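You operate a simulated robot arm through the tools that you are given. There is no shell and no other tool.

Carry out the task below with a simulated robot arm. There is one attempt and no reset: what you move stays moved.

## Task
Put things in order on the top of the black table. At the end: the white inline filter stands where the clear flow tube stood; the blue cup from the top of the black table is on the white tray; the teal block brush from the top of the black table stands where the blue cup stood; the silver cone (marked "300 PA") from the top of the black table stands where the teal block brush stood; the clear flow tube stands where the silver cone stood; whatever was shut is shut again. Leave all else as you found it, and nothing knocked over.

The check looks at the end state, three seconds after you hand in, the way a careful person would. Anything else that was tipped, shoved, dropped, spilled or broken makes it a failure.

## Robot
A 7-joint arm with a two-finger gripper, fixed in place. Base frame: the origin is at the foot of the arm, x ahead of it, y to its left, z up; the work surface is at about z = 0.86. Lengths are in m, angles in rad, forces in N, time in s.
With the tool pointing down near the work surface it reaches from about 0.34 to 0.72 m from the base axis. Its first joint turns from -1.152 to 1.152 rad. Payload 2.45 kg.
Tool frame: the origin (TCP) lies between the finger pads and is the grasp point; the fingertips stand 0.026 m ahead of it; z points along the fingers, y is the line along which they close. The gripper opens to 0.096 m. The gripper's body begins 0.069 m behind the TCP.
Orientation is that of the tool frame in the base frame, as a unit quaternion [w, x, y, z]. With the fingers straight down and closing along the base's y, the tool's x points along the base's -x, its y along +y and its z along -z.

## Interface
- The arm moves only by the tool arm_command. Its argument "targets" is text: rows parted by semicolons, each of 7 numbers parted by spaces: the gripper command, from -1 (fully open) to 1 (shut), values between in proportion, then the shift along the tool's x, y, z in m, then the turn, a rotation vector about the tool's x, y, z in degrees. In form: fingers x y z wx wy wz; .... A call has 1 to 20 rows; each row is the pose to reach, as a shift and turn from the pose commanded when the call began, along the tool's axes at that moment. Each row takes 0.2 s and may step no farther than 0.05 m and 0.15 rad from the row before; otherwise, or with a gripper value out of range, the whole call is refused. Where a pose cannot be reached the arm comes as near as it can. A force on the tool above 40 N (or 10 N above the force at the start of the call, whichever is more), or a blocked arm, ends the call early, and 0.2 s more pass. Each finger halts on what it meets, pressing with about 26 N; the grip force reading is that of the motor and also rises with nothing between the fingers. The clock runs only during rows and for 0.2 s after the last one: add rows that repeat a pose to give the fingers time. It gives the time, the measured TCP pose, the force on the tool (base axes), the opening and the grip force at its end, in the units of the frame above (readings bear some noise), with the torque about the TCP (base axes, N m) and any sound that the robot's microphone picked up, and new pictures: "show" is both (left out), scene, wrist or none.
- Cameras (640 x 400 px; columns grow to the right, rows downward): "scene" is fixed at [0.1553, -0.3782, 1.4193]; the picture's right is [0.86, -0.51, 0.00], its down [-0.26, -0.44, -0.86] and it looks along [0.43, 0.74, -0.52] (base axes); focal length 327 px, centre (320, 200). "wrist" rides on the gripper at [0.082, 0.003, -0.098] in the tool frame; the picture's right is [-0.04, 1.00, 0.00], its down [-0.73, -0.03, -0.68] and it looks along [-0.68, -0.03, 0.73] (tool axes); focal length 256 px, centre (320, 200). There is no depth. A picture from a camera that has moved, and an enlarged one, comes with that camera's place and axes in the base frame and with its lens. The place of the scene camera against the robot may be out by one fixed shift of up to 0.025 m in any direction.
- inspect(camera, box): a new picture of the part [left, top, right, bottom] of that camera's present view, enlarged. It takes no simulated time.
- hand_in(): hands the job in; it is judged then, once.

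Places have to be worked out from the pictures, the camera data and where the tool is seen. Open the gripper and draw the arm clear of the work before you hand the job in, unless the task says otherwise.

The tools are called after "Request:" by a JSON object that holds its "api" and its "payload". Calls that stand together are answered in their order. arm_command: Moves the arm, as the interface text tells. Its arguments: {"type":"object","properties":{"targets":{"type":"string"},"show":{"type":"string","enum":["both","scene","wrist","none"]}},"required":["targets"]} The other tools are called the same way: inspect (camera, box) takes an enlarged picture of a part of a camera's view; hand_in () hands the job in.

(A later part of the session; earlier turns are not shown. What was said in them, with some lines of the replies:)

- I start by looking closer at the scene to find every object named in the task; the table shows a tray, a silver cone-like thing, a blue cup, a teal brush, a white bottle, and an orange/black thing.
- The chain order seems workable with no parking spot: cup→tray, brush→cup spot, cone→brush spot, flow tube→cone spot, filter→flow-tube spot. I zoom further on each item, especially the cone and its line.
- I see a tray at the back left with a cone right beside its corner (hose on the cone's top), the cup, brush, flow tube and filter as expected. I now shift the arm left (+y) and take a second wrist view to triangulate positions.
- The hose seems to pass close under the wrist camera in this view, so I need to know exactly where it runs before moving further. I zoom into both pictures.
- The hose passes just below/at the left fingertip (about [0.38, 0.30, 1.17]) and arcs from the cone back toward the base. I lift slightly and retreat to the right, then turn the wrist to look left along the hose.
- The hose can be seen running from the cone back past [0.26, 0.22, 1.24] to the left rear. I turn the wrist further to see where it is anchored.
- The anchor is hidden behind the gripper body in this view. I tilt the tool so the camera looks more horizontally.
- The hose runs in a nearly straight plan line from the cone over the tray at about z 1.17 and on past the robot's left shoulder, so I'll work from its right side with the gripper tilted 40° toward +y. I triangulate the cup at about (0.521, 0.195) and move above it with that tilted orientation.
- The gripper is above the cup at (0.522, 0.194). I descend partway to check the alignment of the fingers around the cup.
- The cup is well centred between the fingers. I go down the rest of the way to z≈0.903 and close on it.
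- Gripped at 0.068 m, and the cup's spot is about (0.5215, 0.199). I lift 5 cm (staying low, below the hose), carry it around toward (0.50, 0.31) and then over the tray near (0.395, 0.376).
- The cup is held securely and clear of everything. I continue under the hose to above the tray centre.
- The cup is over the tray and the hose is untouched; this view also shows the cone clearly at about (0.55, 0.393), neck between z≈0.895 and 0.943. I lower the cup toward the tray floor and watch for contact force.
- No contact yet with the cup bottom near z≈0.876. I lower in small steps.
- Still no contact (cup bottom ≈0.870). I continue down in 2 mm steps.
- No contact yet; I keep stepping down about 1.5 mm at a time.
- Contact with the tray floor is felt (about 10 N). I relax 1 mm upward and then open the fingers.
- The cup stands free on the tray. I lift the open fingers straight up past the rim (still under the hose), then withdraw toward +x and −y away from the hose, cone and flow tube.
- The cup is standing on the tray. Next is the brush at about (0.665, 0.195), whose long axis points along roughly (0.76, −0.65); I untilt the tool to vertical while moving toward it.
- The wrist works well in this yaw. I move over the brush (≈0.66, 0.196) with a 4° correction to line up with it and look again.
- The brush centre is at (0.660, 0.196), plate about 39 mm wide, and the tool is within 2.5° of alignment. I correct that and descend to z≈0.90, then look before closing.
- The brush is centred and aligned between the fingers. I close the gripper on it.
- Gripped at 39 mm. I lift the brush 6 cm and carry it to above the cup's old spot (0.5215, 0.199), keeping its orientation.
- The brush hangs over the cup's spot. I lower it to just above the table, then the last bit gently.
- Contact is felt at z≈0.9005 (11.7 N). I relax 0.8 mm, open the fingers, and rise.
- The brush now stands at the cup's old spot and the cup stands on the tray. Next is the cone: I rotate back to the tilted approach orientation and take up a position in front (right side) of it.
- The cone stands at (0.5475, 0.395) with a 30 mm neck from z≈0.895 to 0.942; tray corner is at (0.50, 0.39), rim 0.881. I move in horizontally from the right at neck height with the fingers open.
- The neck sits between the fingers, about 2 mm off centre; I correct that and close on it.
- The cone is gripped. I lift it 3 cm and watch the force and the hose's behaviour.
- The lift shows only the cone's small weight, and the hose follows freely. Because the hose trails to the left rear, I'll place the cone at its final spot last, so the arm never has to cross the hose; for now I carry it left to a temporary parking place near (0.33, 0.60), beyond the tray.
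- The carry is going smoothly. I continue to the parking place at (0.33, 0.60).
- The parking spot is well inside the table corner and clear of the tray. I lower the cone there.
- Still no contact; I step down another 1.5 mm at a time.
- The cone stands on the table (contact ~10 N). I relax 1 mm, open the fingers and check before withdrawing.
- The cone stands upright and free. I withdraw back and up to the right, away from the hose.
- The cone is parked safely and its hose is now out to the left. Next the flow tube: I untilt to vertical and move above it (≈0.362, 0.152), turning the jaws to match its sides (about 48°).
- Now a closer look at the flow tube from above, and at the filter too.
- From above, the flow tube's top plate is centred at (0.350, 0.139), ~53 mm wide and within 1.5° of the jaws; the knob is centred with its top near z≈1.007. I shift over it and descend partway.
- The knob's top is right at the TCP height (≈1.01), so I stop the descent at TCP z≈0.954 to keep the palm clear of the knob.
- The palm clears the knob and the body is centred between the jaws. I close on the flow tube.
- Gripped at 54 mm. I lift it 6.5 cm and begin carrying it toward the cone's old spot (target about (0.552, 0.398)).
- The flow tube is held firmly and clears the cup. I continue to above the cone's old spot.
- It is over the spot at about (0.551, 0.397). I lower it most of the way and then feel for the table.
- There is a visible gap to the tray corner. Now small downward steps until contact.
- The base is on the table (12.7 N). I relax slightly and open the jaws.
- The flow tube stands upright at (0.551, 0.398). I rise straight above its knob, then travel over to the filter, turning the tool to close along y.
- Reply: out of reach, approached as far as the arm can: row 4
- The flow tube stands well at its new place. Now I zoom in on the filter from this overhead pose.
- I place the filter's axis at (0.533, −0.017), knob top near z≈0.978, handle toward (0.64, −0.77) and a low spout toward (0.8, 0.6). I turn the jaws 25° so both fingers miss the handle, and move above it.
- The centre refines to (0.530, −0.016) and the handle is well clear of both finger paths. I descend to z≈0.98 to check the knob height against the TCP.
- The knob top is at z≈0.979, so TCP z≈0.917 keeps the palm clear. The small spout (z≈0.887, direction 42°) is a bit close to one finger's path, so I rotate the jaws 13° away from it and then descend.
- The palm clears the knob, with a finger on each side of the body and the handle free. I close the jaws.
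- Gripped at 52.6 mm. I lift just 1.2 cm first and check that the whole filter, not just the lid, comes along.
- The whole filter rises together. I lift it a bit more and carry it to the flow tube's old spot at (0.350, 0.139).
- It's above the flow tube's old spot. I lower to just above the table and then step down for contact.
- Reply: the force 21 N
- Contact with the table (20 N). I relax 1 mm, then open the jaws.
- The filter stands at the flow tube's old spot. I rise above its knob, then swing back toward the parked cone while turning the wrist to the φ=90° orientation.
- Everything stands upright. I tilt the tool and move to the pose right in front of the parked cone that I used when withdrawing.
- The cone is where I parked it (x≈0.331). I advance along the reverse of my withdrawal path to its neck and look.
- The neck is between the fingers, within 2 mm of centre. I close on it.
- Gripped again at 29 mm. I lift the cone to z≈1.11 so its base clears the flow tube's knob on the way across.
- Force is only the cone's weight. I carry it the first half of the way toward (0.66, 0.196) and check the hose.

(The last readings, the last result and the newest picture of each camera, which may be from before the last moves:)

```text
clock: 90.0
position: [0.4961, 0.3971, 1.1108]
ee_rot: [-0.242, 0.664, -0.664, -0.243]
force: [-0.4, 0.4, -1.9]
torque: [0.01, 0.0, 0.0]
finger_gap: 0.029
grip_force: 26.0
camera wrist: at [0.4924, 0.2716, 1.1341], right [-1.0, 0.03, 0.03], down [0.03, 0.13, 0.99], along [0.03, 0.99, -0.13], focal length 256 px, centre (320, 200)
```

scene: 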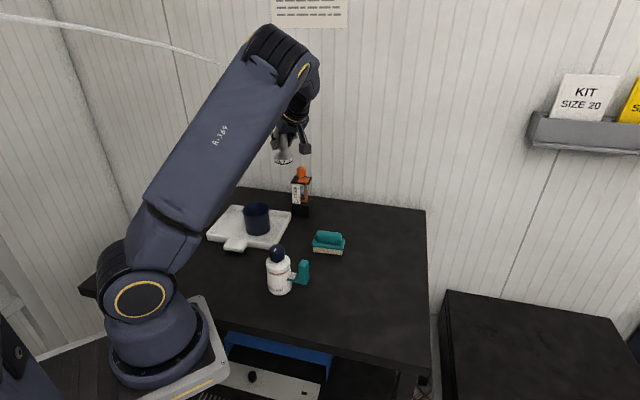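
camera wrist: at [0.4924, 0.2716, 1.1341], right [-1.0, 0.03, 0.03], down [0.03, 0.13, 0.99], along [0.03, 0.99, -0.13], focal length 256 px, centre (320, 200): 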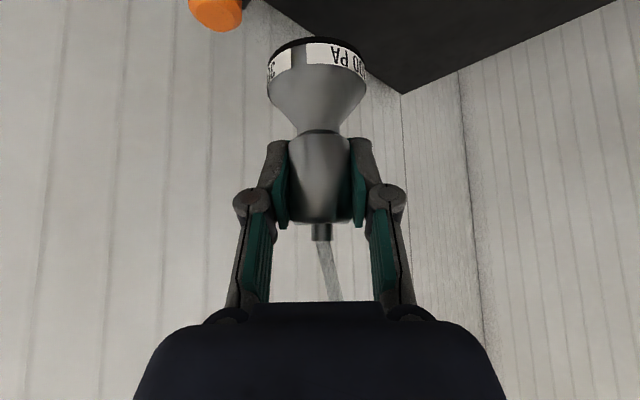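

No tension so far and the hose hangs freely to the left. I continue to above the brush's old spot.

Request:
{"api": "arm_command", "payload": {"targets": "0.6 0.0257 -0.0273 -0.0216 0 0 0; 0.6 0.0515 -0.0547 -0.0432 0 0 0; 0.6 0.0772 -0.082 -0.0648 0 0 0; 0.6 0.1029 -0.1093 -0.0864 0 0 0; 0.6 0.1287 -0.1367 -0.108 0 0 0; 0.6 0.1544 -0.164 -0.1296 0 0 0; 0.6 0.1544 -0.164 -0.1296 0 0 0"}}

Request:
{"api": "inspect", "payload": {"camera": "scene", "box": [0, 0, 440, 275]}}

```text
clock: 91.6
position: [0.6614, 0.1973, 1.1096]
ee_rot: [-0.241, 0.665, -0.664, -0.242]
force: [-0.2, 0.3, -2.5]
torque: [0.0, -0.02, 0.0]
finger_gap: 0.0291
grip_force: 25.7
camera wrist: at [0.6573, 0.0713, 1.1324], right [-1.0, 0.03, 0.03], down [0.03, 0.13, 0.99], along [0.03, 0.99, -0.13], focal length 256 px, centre (320, 200)
```

scene: 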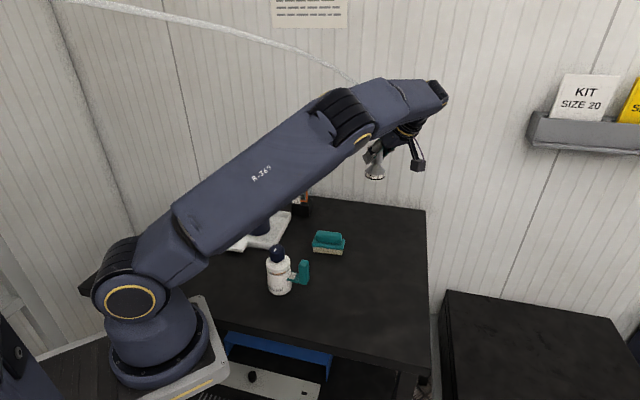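
wrist: 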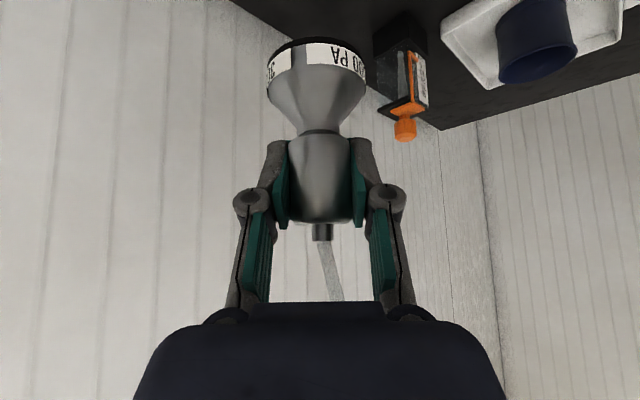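

```text
1.45 times, centred on (220, 138) of scene
camera zoom: at [0.1553, -0.3782, 1.4193], right [0.86, -0.51, 0.0], down [-0.26, -0.44, -0.86], along [0.43, 0.74, -0.52], focal length 476 px, centre (466, 291)
```

zoom: 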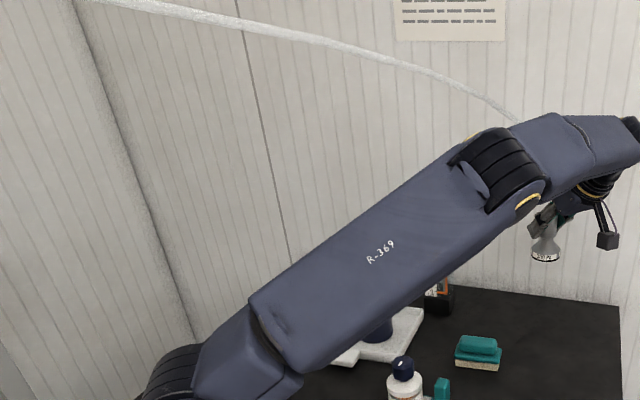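

The cone is over the brush's old spot with only its weight on the gripper; the hose arches freely behind. I lower it by 10 cm first and check arm clearance.

Request:
{"api": "arm_command", "payload": {"targets": "0.6 0.0161 0 0.0192 0 0 0; 0.6 0.0322 0 0.0383 0 0 0; 0.6 0.0482 0 0.0575 0 0 0; 0.6 0.0643 0 0.0766 0 0 0; 0.6 0.0643 0 0.0766 0 0 0"}}

Request:
{"api": "inspect", "payload": {"camera": "scene", "box": [60, 60, 440, 300]}}

```text
clock: 92.8
position: [0.6603, 0.1954, 1.0119]
ee_rot: [0.242, -0.664, 0.665, 0.242]
force: [-0.2, 0.0, -2.2]
torque: [-0.02, 0.01, 0.02]
finger_gap: 0.0291
grip_force: 26.2
camera wrist: at [0.6566, 0.0709, 1.0338], right [-1.0, 0.03, 0.03], down [0.03, 0.13, 0.99], along [0.03, 0.99, -0.13], focal length 256 px, centre (320, 200)
```

scene: 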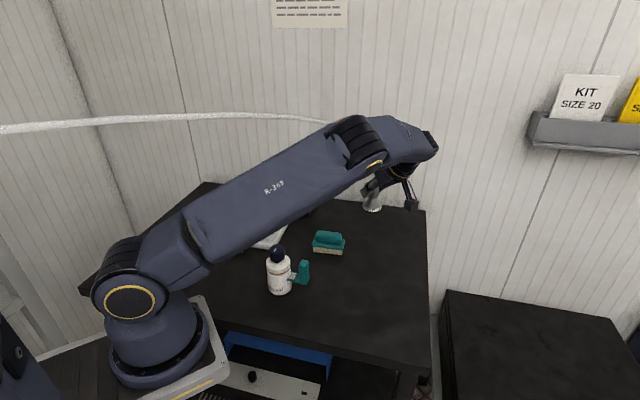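
wrist: 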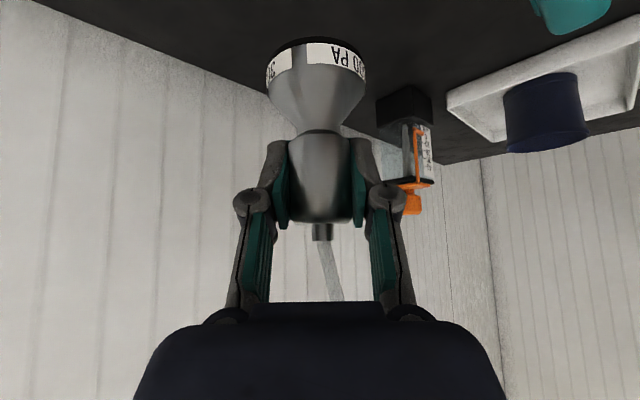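

```text
1.67 times, centred on (250, 180) of scene
camera zoom: at [0.1553, -0.3781, 1.4193], right [0.86, -0.51, 0.0], down [-0.26, -0.44, -0.86], along [0.43, 0.74, -0.52], focal length 545 px, centre (437, 233)
```

zoom: 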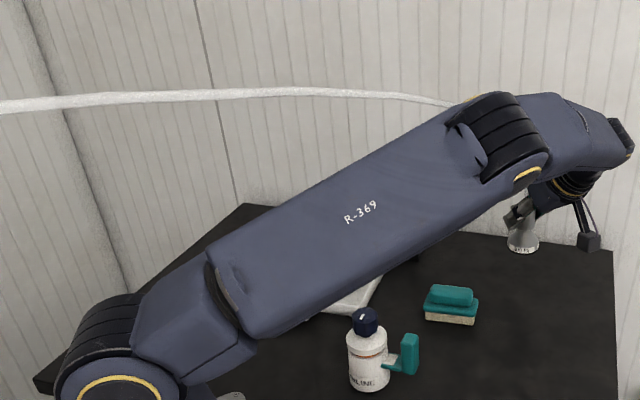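

Arm clearance over the filter looks ample (~15 cm). I lower the cone to just above the table.

Request:
{"api": "arm_command", "payload": {"targets": "0.6 0.0161 0 0.0192 0 0 0; 0.6 0.0322 0 0.0383 0 0 0; 0.6 0.045 0 0.0536 0 0 0; 0.6 0.0547 0 0.0651 0 0 0; 0.6 0.0547 0 0.0651 0 0 0"}}

Request:
{"api": "inspect", "payload": {"camera": "scene", "box": [60, 60, 440, 300]}}

```text
clock: 94.0
position: [0.66, 0.1958, 0.925]
ee_rot: [0.242, -0.664, 0.665, 0.242]
force: [-0.3, -0.1, -1.6]
torque: [-0.01, -0.03, 0.01]
finger_gap: 0.0291
grip_force: 26.3
camera wrist: at [0.6565, 0.0708, 0.9479], right [-1.0, 0.03, 0.03], down [0.03, 0.13, 0.99], along [0.03, 0.99, -0.13], focal length 256 px, centre (320, 200)
```

scene: 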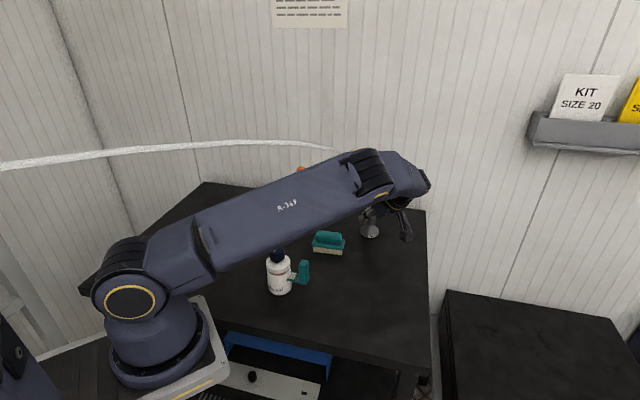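
wrist: 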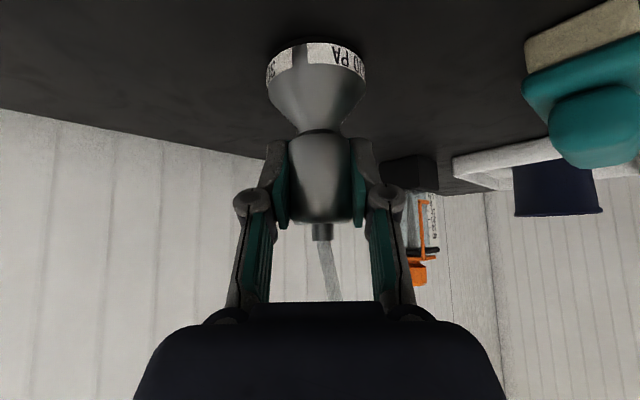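

```text
1.67 times, centred on (250, 180) of scene
camera zoom: at [0.1553, -0.3781, 1.4193], right [0.86, -0.51, 0.0], down [-0.26, -0.44, -0.86], along [0.43, 0.74, -0.52], focal length 545 px, centre (437, 233)
```

zoom: 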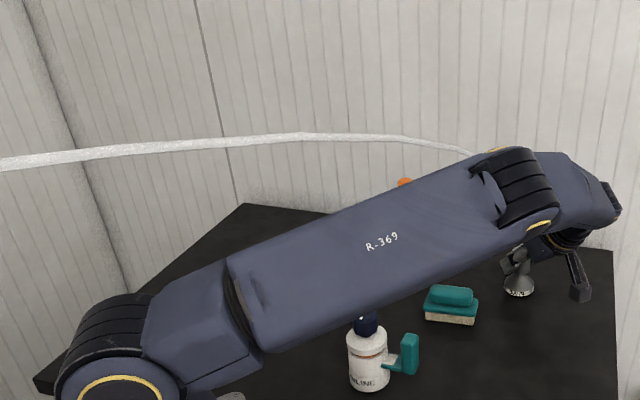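

The cone hangs just above the table and the arm is still well clear of the filter. Small steps down to contact.

Request:
{"api": "arm_command", "payload": {"targets": "0.6 0.001 0 0.0011 0 0 0; 0.6 0.001 0 0.0011 0 0 0", "show": "none"}}

Request:
{"api": "arm_command", "payload": {"targets": "0.6 0.0008 0 0.0009 0 0 0; 0.6 0.0008 0 0.0009 0 0 0", "show": "none"}}

Request:
{"api": "arm_command", "payload": {"targets": "0.6 0.0006 0 0.0008 0 0 0; 0.6 0.0006 0 0.0008 0 0 0", "show": "none"}}

```text
clock: 94.6
position: [0.6602, 0.1966, 0.9247]
ee_rot: [0.242, -0.664, 0.665, 0.242]
force: [-0.2, 0.3, -1.2]
torque: [-0.03, -0.02, 0.03]
finger_gap: 0.0289
grip_force: 25.5
```

```text
clock: 95.2
position: [0.6604, 0.1948, 0.9231]
ee_rot: [-0.241, 0.665, -0.665, -0.241]
force: [-0.4, 0.1, -1.3]
torque: [0.01, 0.01, -0.01]
finger_gap: 0.029
grip_force: 25.6
```

```text
clock: 95.8
position: [0.659, 0.195, 0.9226]
ee_rot: [-0.242, 0.665, -0.664, -0.242]
force: [0.2, 0.9, -2.1]
torque: [-0.01, 0.02, -0.02]
finger_gap: 0.0291
grip_force: 26.1
```

Request:
{"api": "arm_command", "payload": {"targets": "0.6 0.0006 0 0.0008 0 0 0; 0.6 0.0006 0 0.0008 0 0 0", "show": "none"}}

```text
clock: 96.4
position: [0.6613, 0.1959, 0.9211]
ee_rot: [0.242, -0.664, 0.665, 0.241]
force: [-1.0, -1.8, 2.8]
torque: [-0.09, 0.15, 0.03]
finger_gap: 0.0291
grip_force: 26.1
```

The base is touching the table. I open the jaws gradually and check that the cone stays upright with its hose.

Request:
{"api": "arm_command", "payload": {"targets": "0.4 0 0 0 0 0 0; 0.2 0 0 0 0 0 0; -0.2 0 0 0 0 0 0; -0.6 0 0 0 0 0 0; -1 0 0 0 0 0 0; -1 0 0 0 0 0 0; -1 0 0 0 0 0 0"}}

Request:
{"api": "inspect", "payload": {"camera": "scene", "box": [300, 130, 450, 260]}}

```text
clock: 98.0
position: [0.6597, 0.1958, 0.9209]
ee_rot: [-0.242, 0.665, -0.664, -0.242]
force: [0.2, 1.4, 0.3]
torque: [-0.01, 0.0, 0.01]
finger_gap: 0.096
grip_force: 0.2
camera wrist: at [0.6559, 0.07, 0.9442], right [-1.0, 0.03, 0.03], down [0.03, 0.13, 0.99], along [0.03, 0.99, -0.13], focal length 256 px, centre (320, 200)
```

scene: 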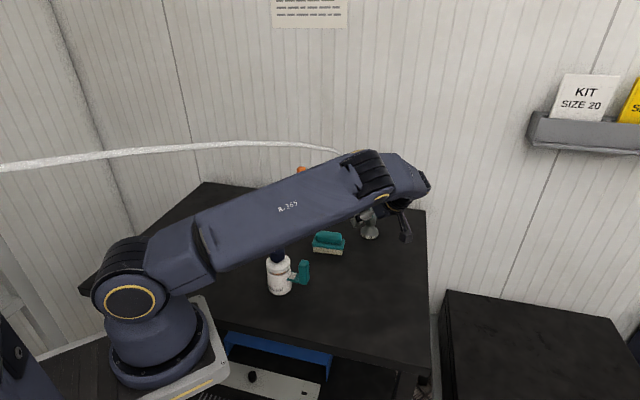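
wrist: 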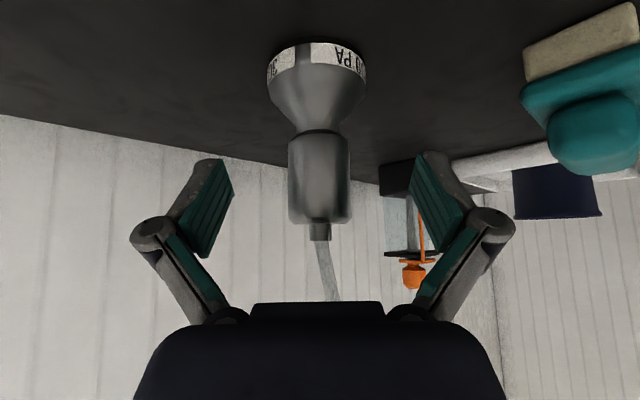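

```text
3.08 times, centred on (375, 195) of scene
camera zoom: at [0.1553, -0.3782, 1.4193], right [0.86, -0.51, 0.0], down [-0.26, -0.44, -0.86], along [0.43, 0.74, -0.52], focal length 1006 px, centre (151, 215)
```

zoom: 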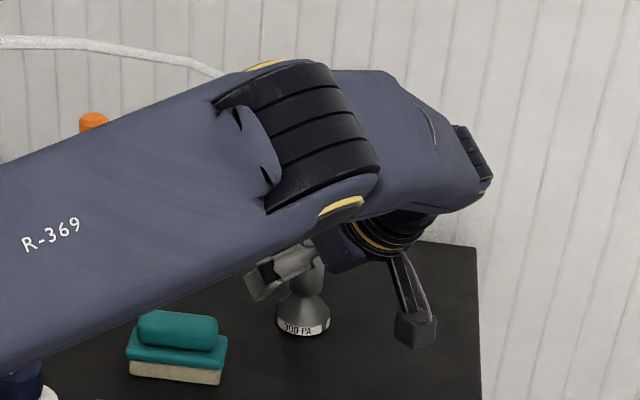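

The cone stands upright at the brush's old spot. I withdraw the open fingers to the right (−y) first, away from the hose, rising gently.

Request:
{"api": "arm_command", "payload": {"targets": "-1 0.0166 0 -0.027 0 0 0; -1 0.0331 0 -0.0539 0 0 0; -1 0.0509 0 -0.0949 0 0 0; -1 0.0686 0 -0.136 0 0 0; -1 0.0865 0 -0.177 0 0 0; -1 0.0865 0 -0.177 0 0 0"}}

Request:
{"api": "inspect", "payload": {"camera": "scene", "box": [180, 120, 440, 310]}}

```text
clock: 99.4
position: [0.6594, 0.0144, 1.0028]
ee_rot: [-0.242, 0.665, -0.664, -0.242]
force: [0.7, -1.0, -0.5]
torque: [-0.01, 0.01, -0.04]
finger_gap: 0.0962
grip_force: 0.0
camera wrist: at [0.656, -0.1111, 1.0259], right [-1.0, 0.03, 0.03], down [0.03, 0.13, 0.99], along [0.03, 0.99, -0.13], focal length 256 px, centre (320, 200)
```

scene: 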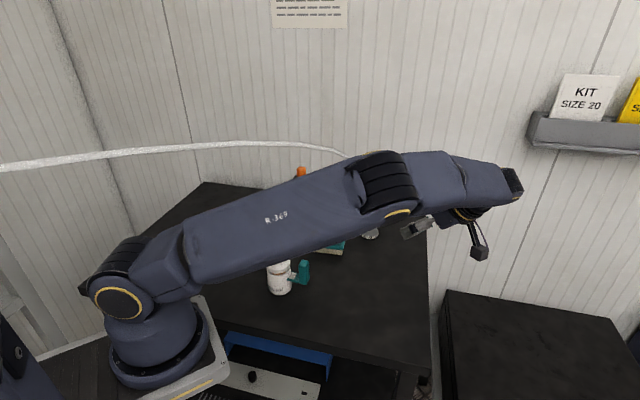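
wrist: 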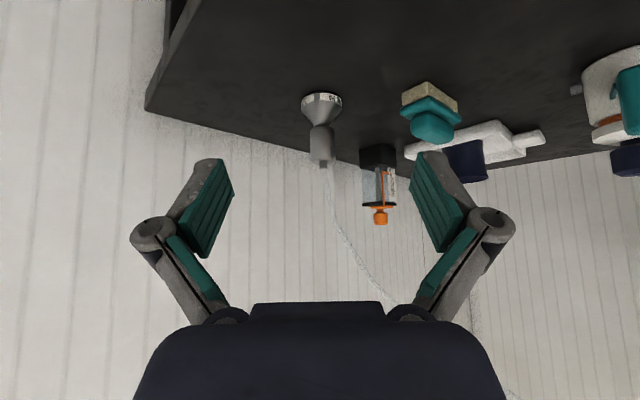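

```text
2.11 times, centred on (310, 215) of scene
camera zoom: at [0.1553, -0.3782, 1.4193], right [0.86, -0.51, 0.0], down [-0.26, -0.44, -0.86], along [0.43, 0.74, -0.52], focal length 688 px, centre (341, 168)
```

zoom: 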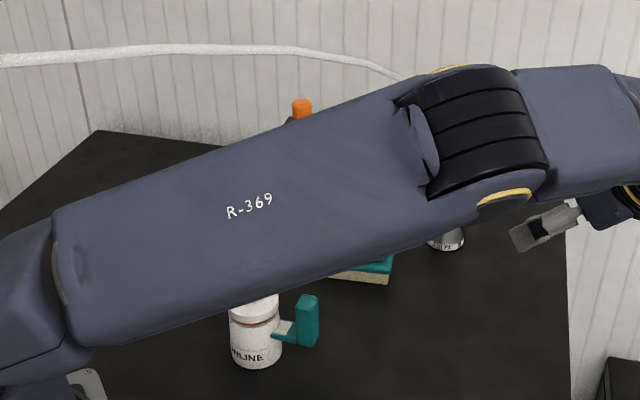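

All items stand; the hose rises freely from the cone. I retract the arm further right and up, untilting the wrist.

Request:
{"api": "arm_command", "payload": {"targets": "-1 0.0018 0.0233 -0.0342 0 6.67 0; -1 0.0036 0.0467 -0.0683 0 13.33 0; -1 0.0054 0.07 -0.1025 0 20 0; -1 0.0072 0.0933 -0.1367 0 26.67 0; -1 0.009 0.1167 -0.1708 0 33.33 0; -1 0.0108 0.14 -0.205 0 40 0; -1 0.0108 0.14 -0.205 0 40 0"}}

Request:
{"api": "inspect", "payload": {"camera": "scene", "box": [180, 120, 440, 310]}}

Request:
{"api": "inspect", "payload": {"camera": "wrist", "box": [200, 0, 560, 230]}}

```text
clock: 101.0
position: [0.5177, -0.1275, 1.1502]
ee_rot: [0.001, 0.708, -0.707, 0.001]
force: [0.1, 0.1, 1.2]
torque: [-0.01, 0.01, -0.01]
finger_gap: 0.0962
grip_force: 0.1
camera wrist: at [0.5142, -0.2087, 1.2494], right [-1.0, 0.04, 0.0], down [0.03, 0.73, 0.68], along [0.03, 0.68, -0.74], focal length 256 px, centre (320, 200)
```

scene: 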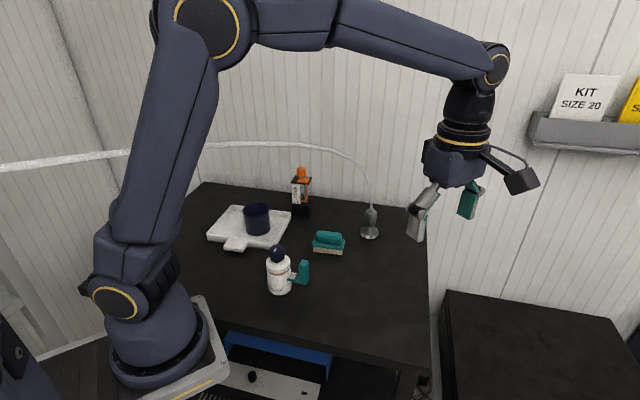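
wrist: 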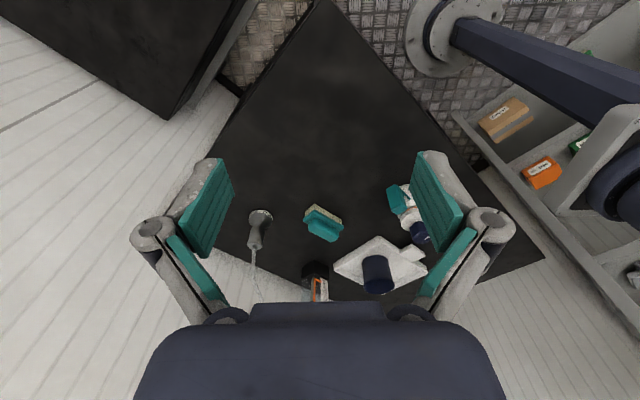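

```text
2.11 times, centred on (310, 215) of scene
camera zoom: at [0.1553, -0.3781, 1.4193], right [0.86, -0.51, 0.0], down [-0.26, -0.44, -0.86], along [0.43, 0.74, -0.52], focal length 688 px, centre (341, 168)
```

zoom: 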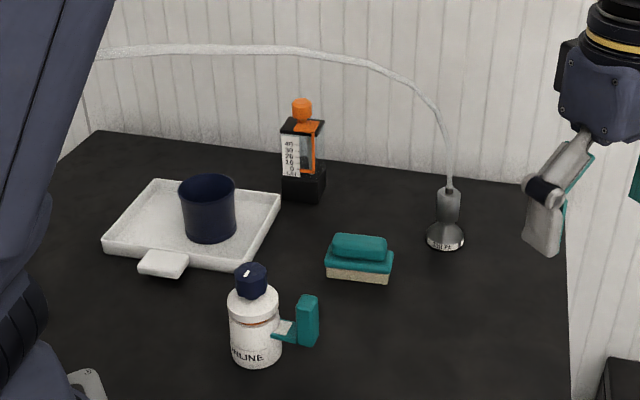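

```text
1.74 times, centred on (380, 115) of wrist
camera zoom: at [0.5142, -0.2087, 1.2494], right [-1.0, 0.04, 0.0], down [0.03, 0.73, 0.68], along [0.03, 0.68, -0.74], focal length 445 px, centre (216, 348)
```

zoom: 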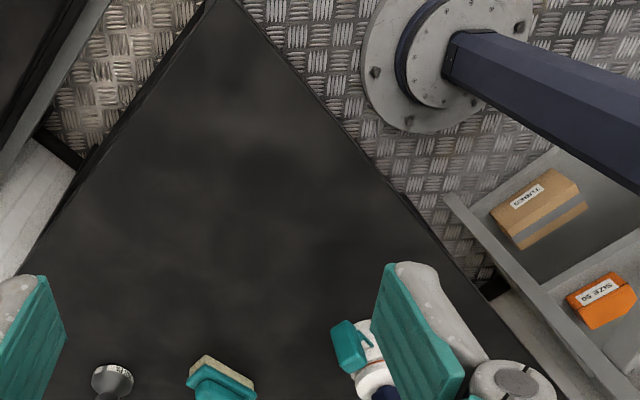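

All five placements look right in the scene view and the tray, cup, and others are upright. I draw the arm a little further away to the right and verify the cone does not creep under its hose.

Request:
{"api": "arm_command", "payload": {"targets": "-1 0.03 0.017 -0.0125 0 0 0; -1 0.06 0.034 -0.025 0 0 0; -1 0.09 0.051 -0.0375 0 0 0; -1 0.12 0.068 -0.05 0 0 0; -1 0.12 0.068 -0.05 0 0 0; -1 0.12 0.068 -0.05 0 0 0; -1 0.12 0.068 -0.05 0 0 0"}}

Request:
{"api": "inspect", "payload": {"camera": "scene", "box": [180, 120, 440, 310]}}

Request:
{"api": "inspect", "payload": {"camera": "scene", "box": [180, 300, 440, 400]}}

```text
clock: 102.6
position: [0.4494, -0.2471, 1.2018]
ee_rot: [0.0, 0.707, -0.707, -0.001]
force: [0.4, -0.9, 0.2]
torque: [0.01, 0.01, 0.04]
finger_gap: 0.0963
grip_force: 0.0
camera wrist: at [0.4462, -0.3284, 1.3002], right [-1.0, 0.04, 0.0], down [0.03, 0.73, 0.68], along [0.03, 0.68, -0.73], focal length 256 px, centre (320, 200)
```

scene: 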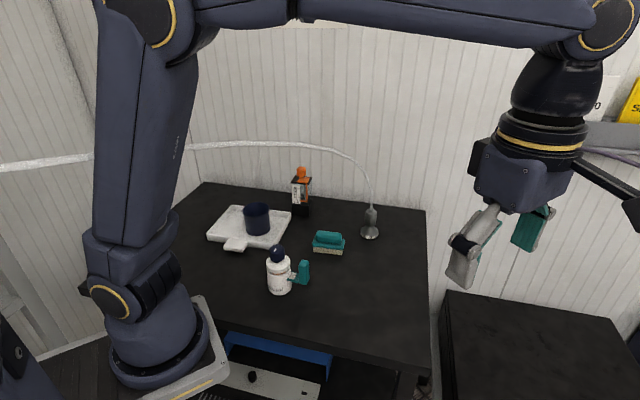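
wrist: 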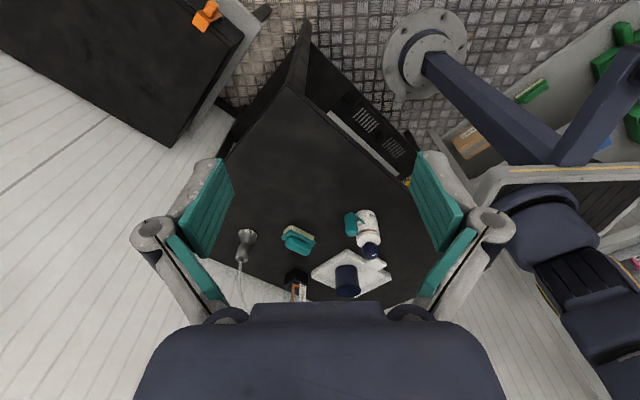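

```text
2.11 times, centred on (310, 215) of scene
camera zoom: at [0.1553, -0.3782, 1.4193], right [0.86, -0.51, 0.0], down [-0.26, -0.44, -0.86], along [0.43, 0.74, -0.52], focal length 688 px, centre (341, 168)
```

zoom: 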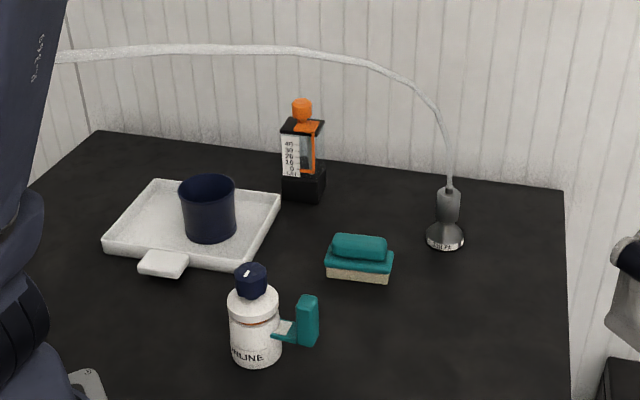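

```text
2.46 times, centred on (310, 350) of scene
camera zoom: at [0.1553, -0.3782, 1.4193], right [0.86, -0.51, 0.0], down [-0.26, -0.44, -0.86], along [0.43, 0.74, -0.52], focal length 805 px, centre (345, -169)
```

zoom: 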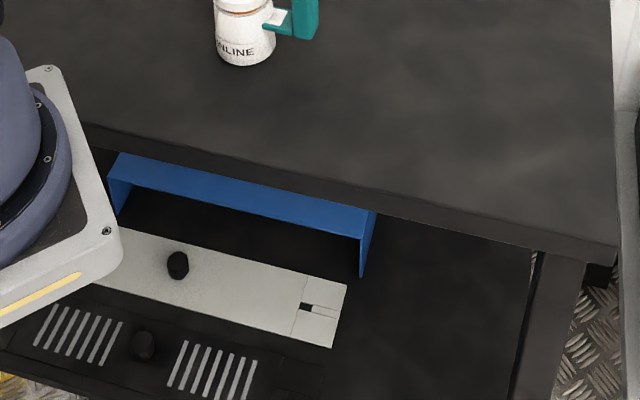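

Everything is steady: the cup is on the tray, the brush is at the cup's spot, the cone at the brush's spot, the flow tube at the cone's spot and the filter at the flow tube's spot. The gripper is open, the arm is clear, and I never opened anything, so I hand the job in.

Request:
{"api": "hand_in", "payload": {}}

```text
The job is handed in.
```

I put all five items where the task asked and handed the job in. They were standing upright and steady in the last pictures.

| Item | Where it stands now | How close to the target |
|---|---|---|
| Blue cup | On the white tray, near its middle | – |
| Teal block brush | Where the cup stood | within a few millimetres |
| Silver cone ("300 PA") | Where the brush stood, hose still attached | within a few millimetres |
| Clear flow tube | Where the cone stood, about 1 cm clear of the tray corner by my estimate | within about 5 mm |
| White inline filter | Where the flow tube stood | within a few millimetres |

- **Cone:** I parked it briefly at the table's left corner while moving the flow tube and filter, so the arm never had to cross its hose. It did not creep under the hose after I let go.
- **Lids and covers:** I opened nothing, so there was nothing to shut again.
- **The rest of the table:** The tray is where it was, and I saw nothing else disturbed.
- **Arm:** The gripper is open and the arm is drawn clear to the right.
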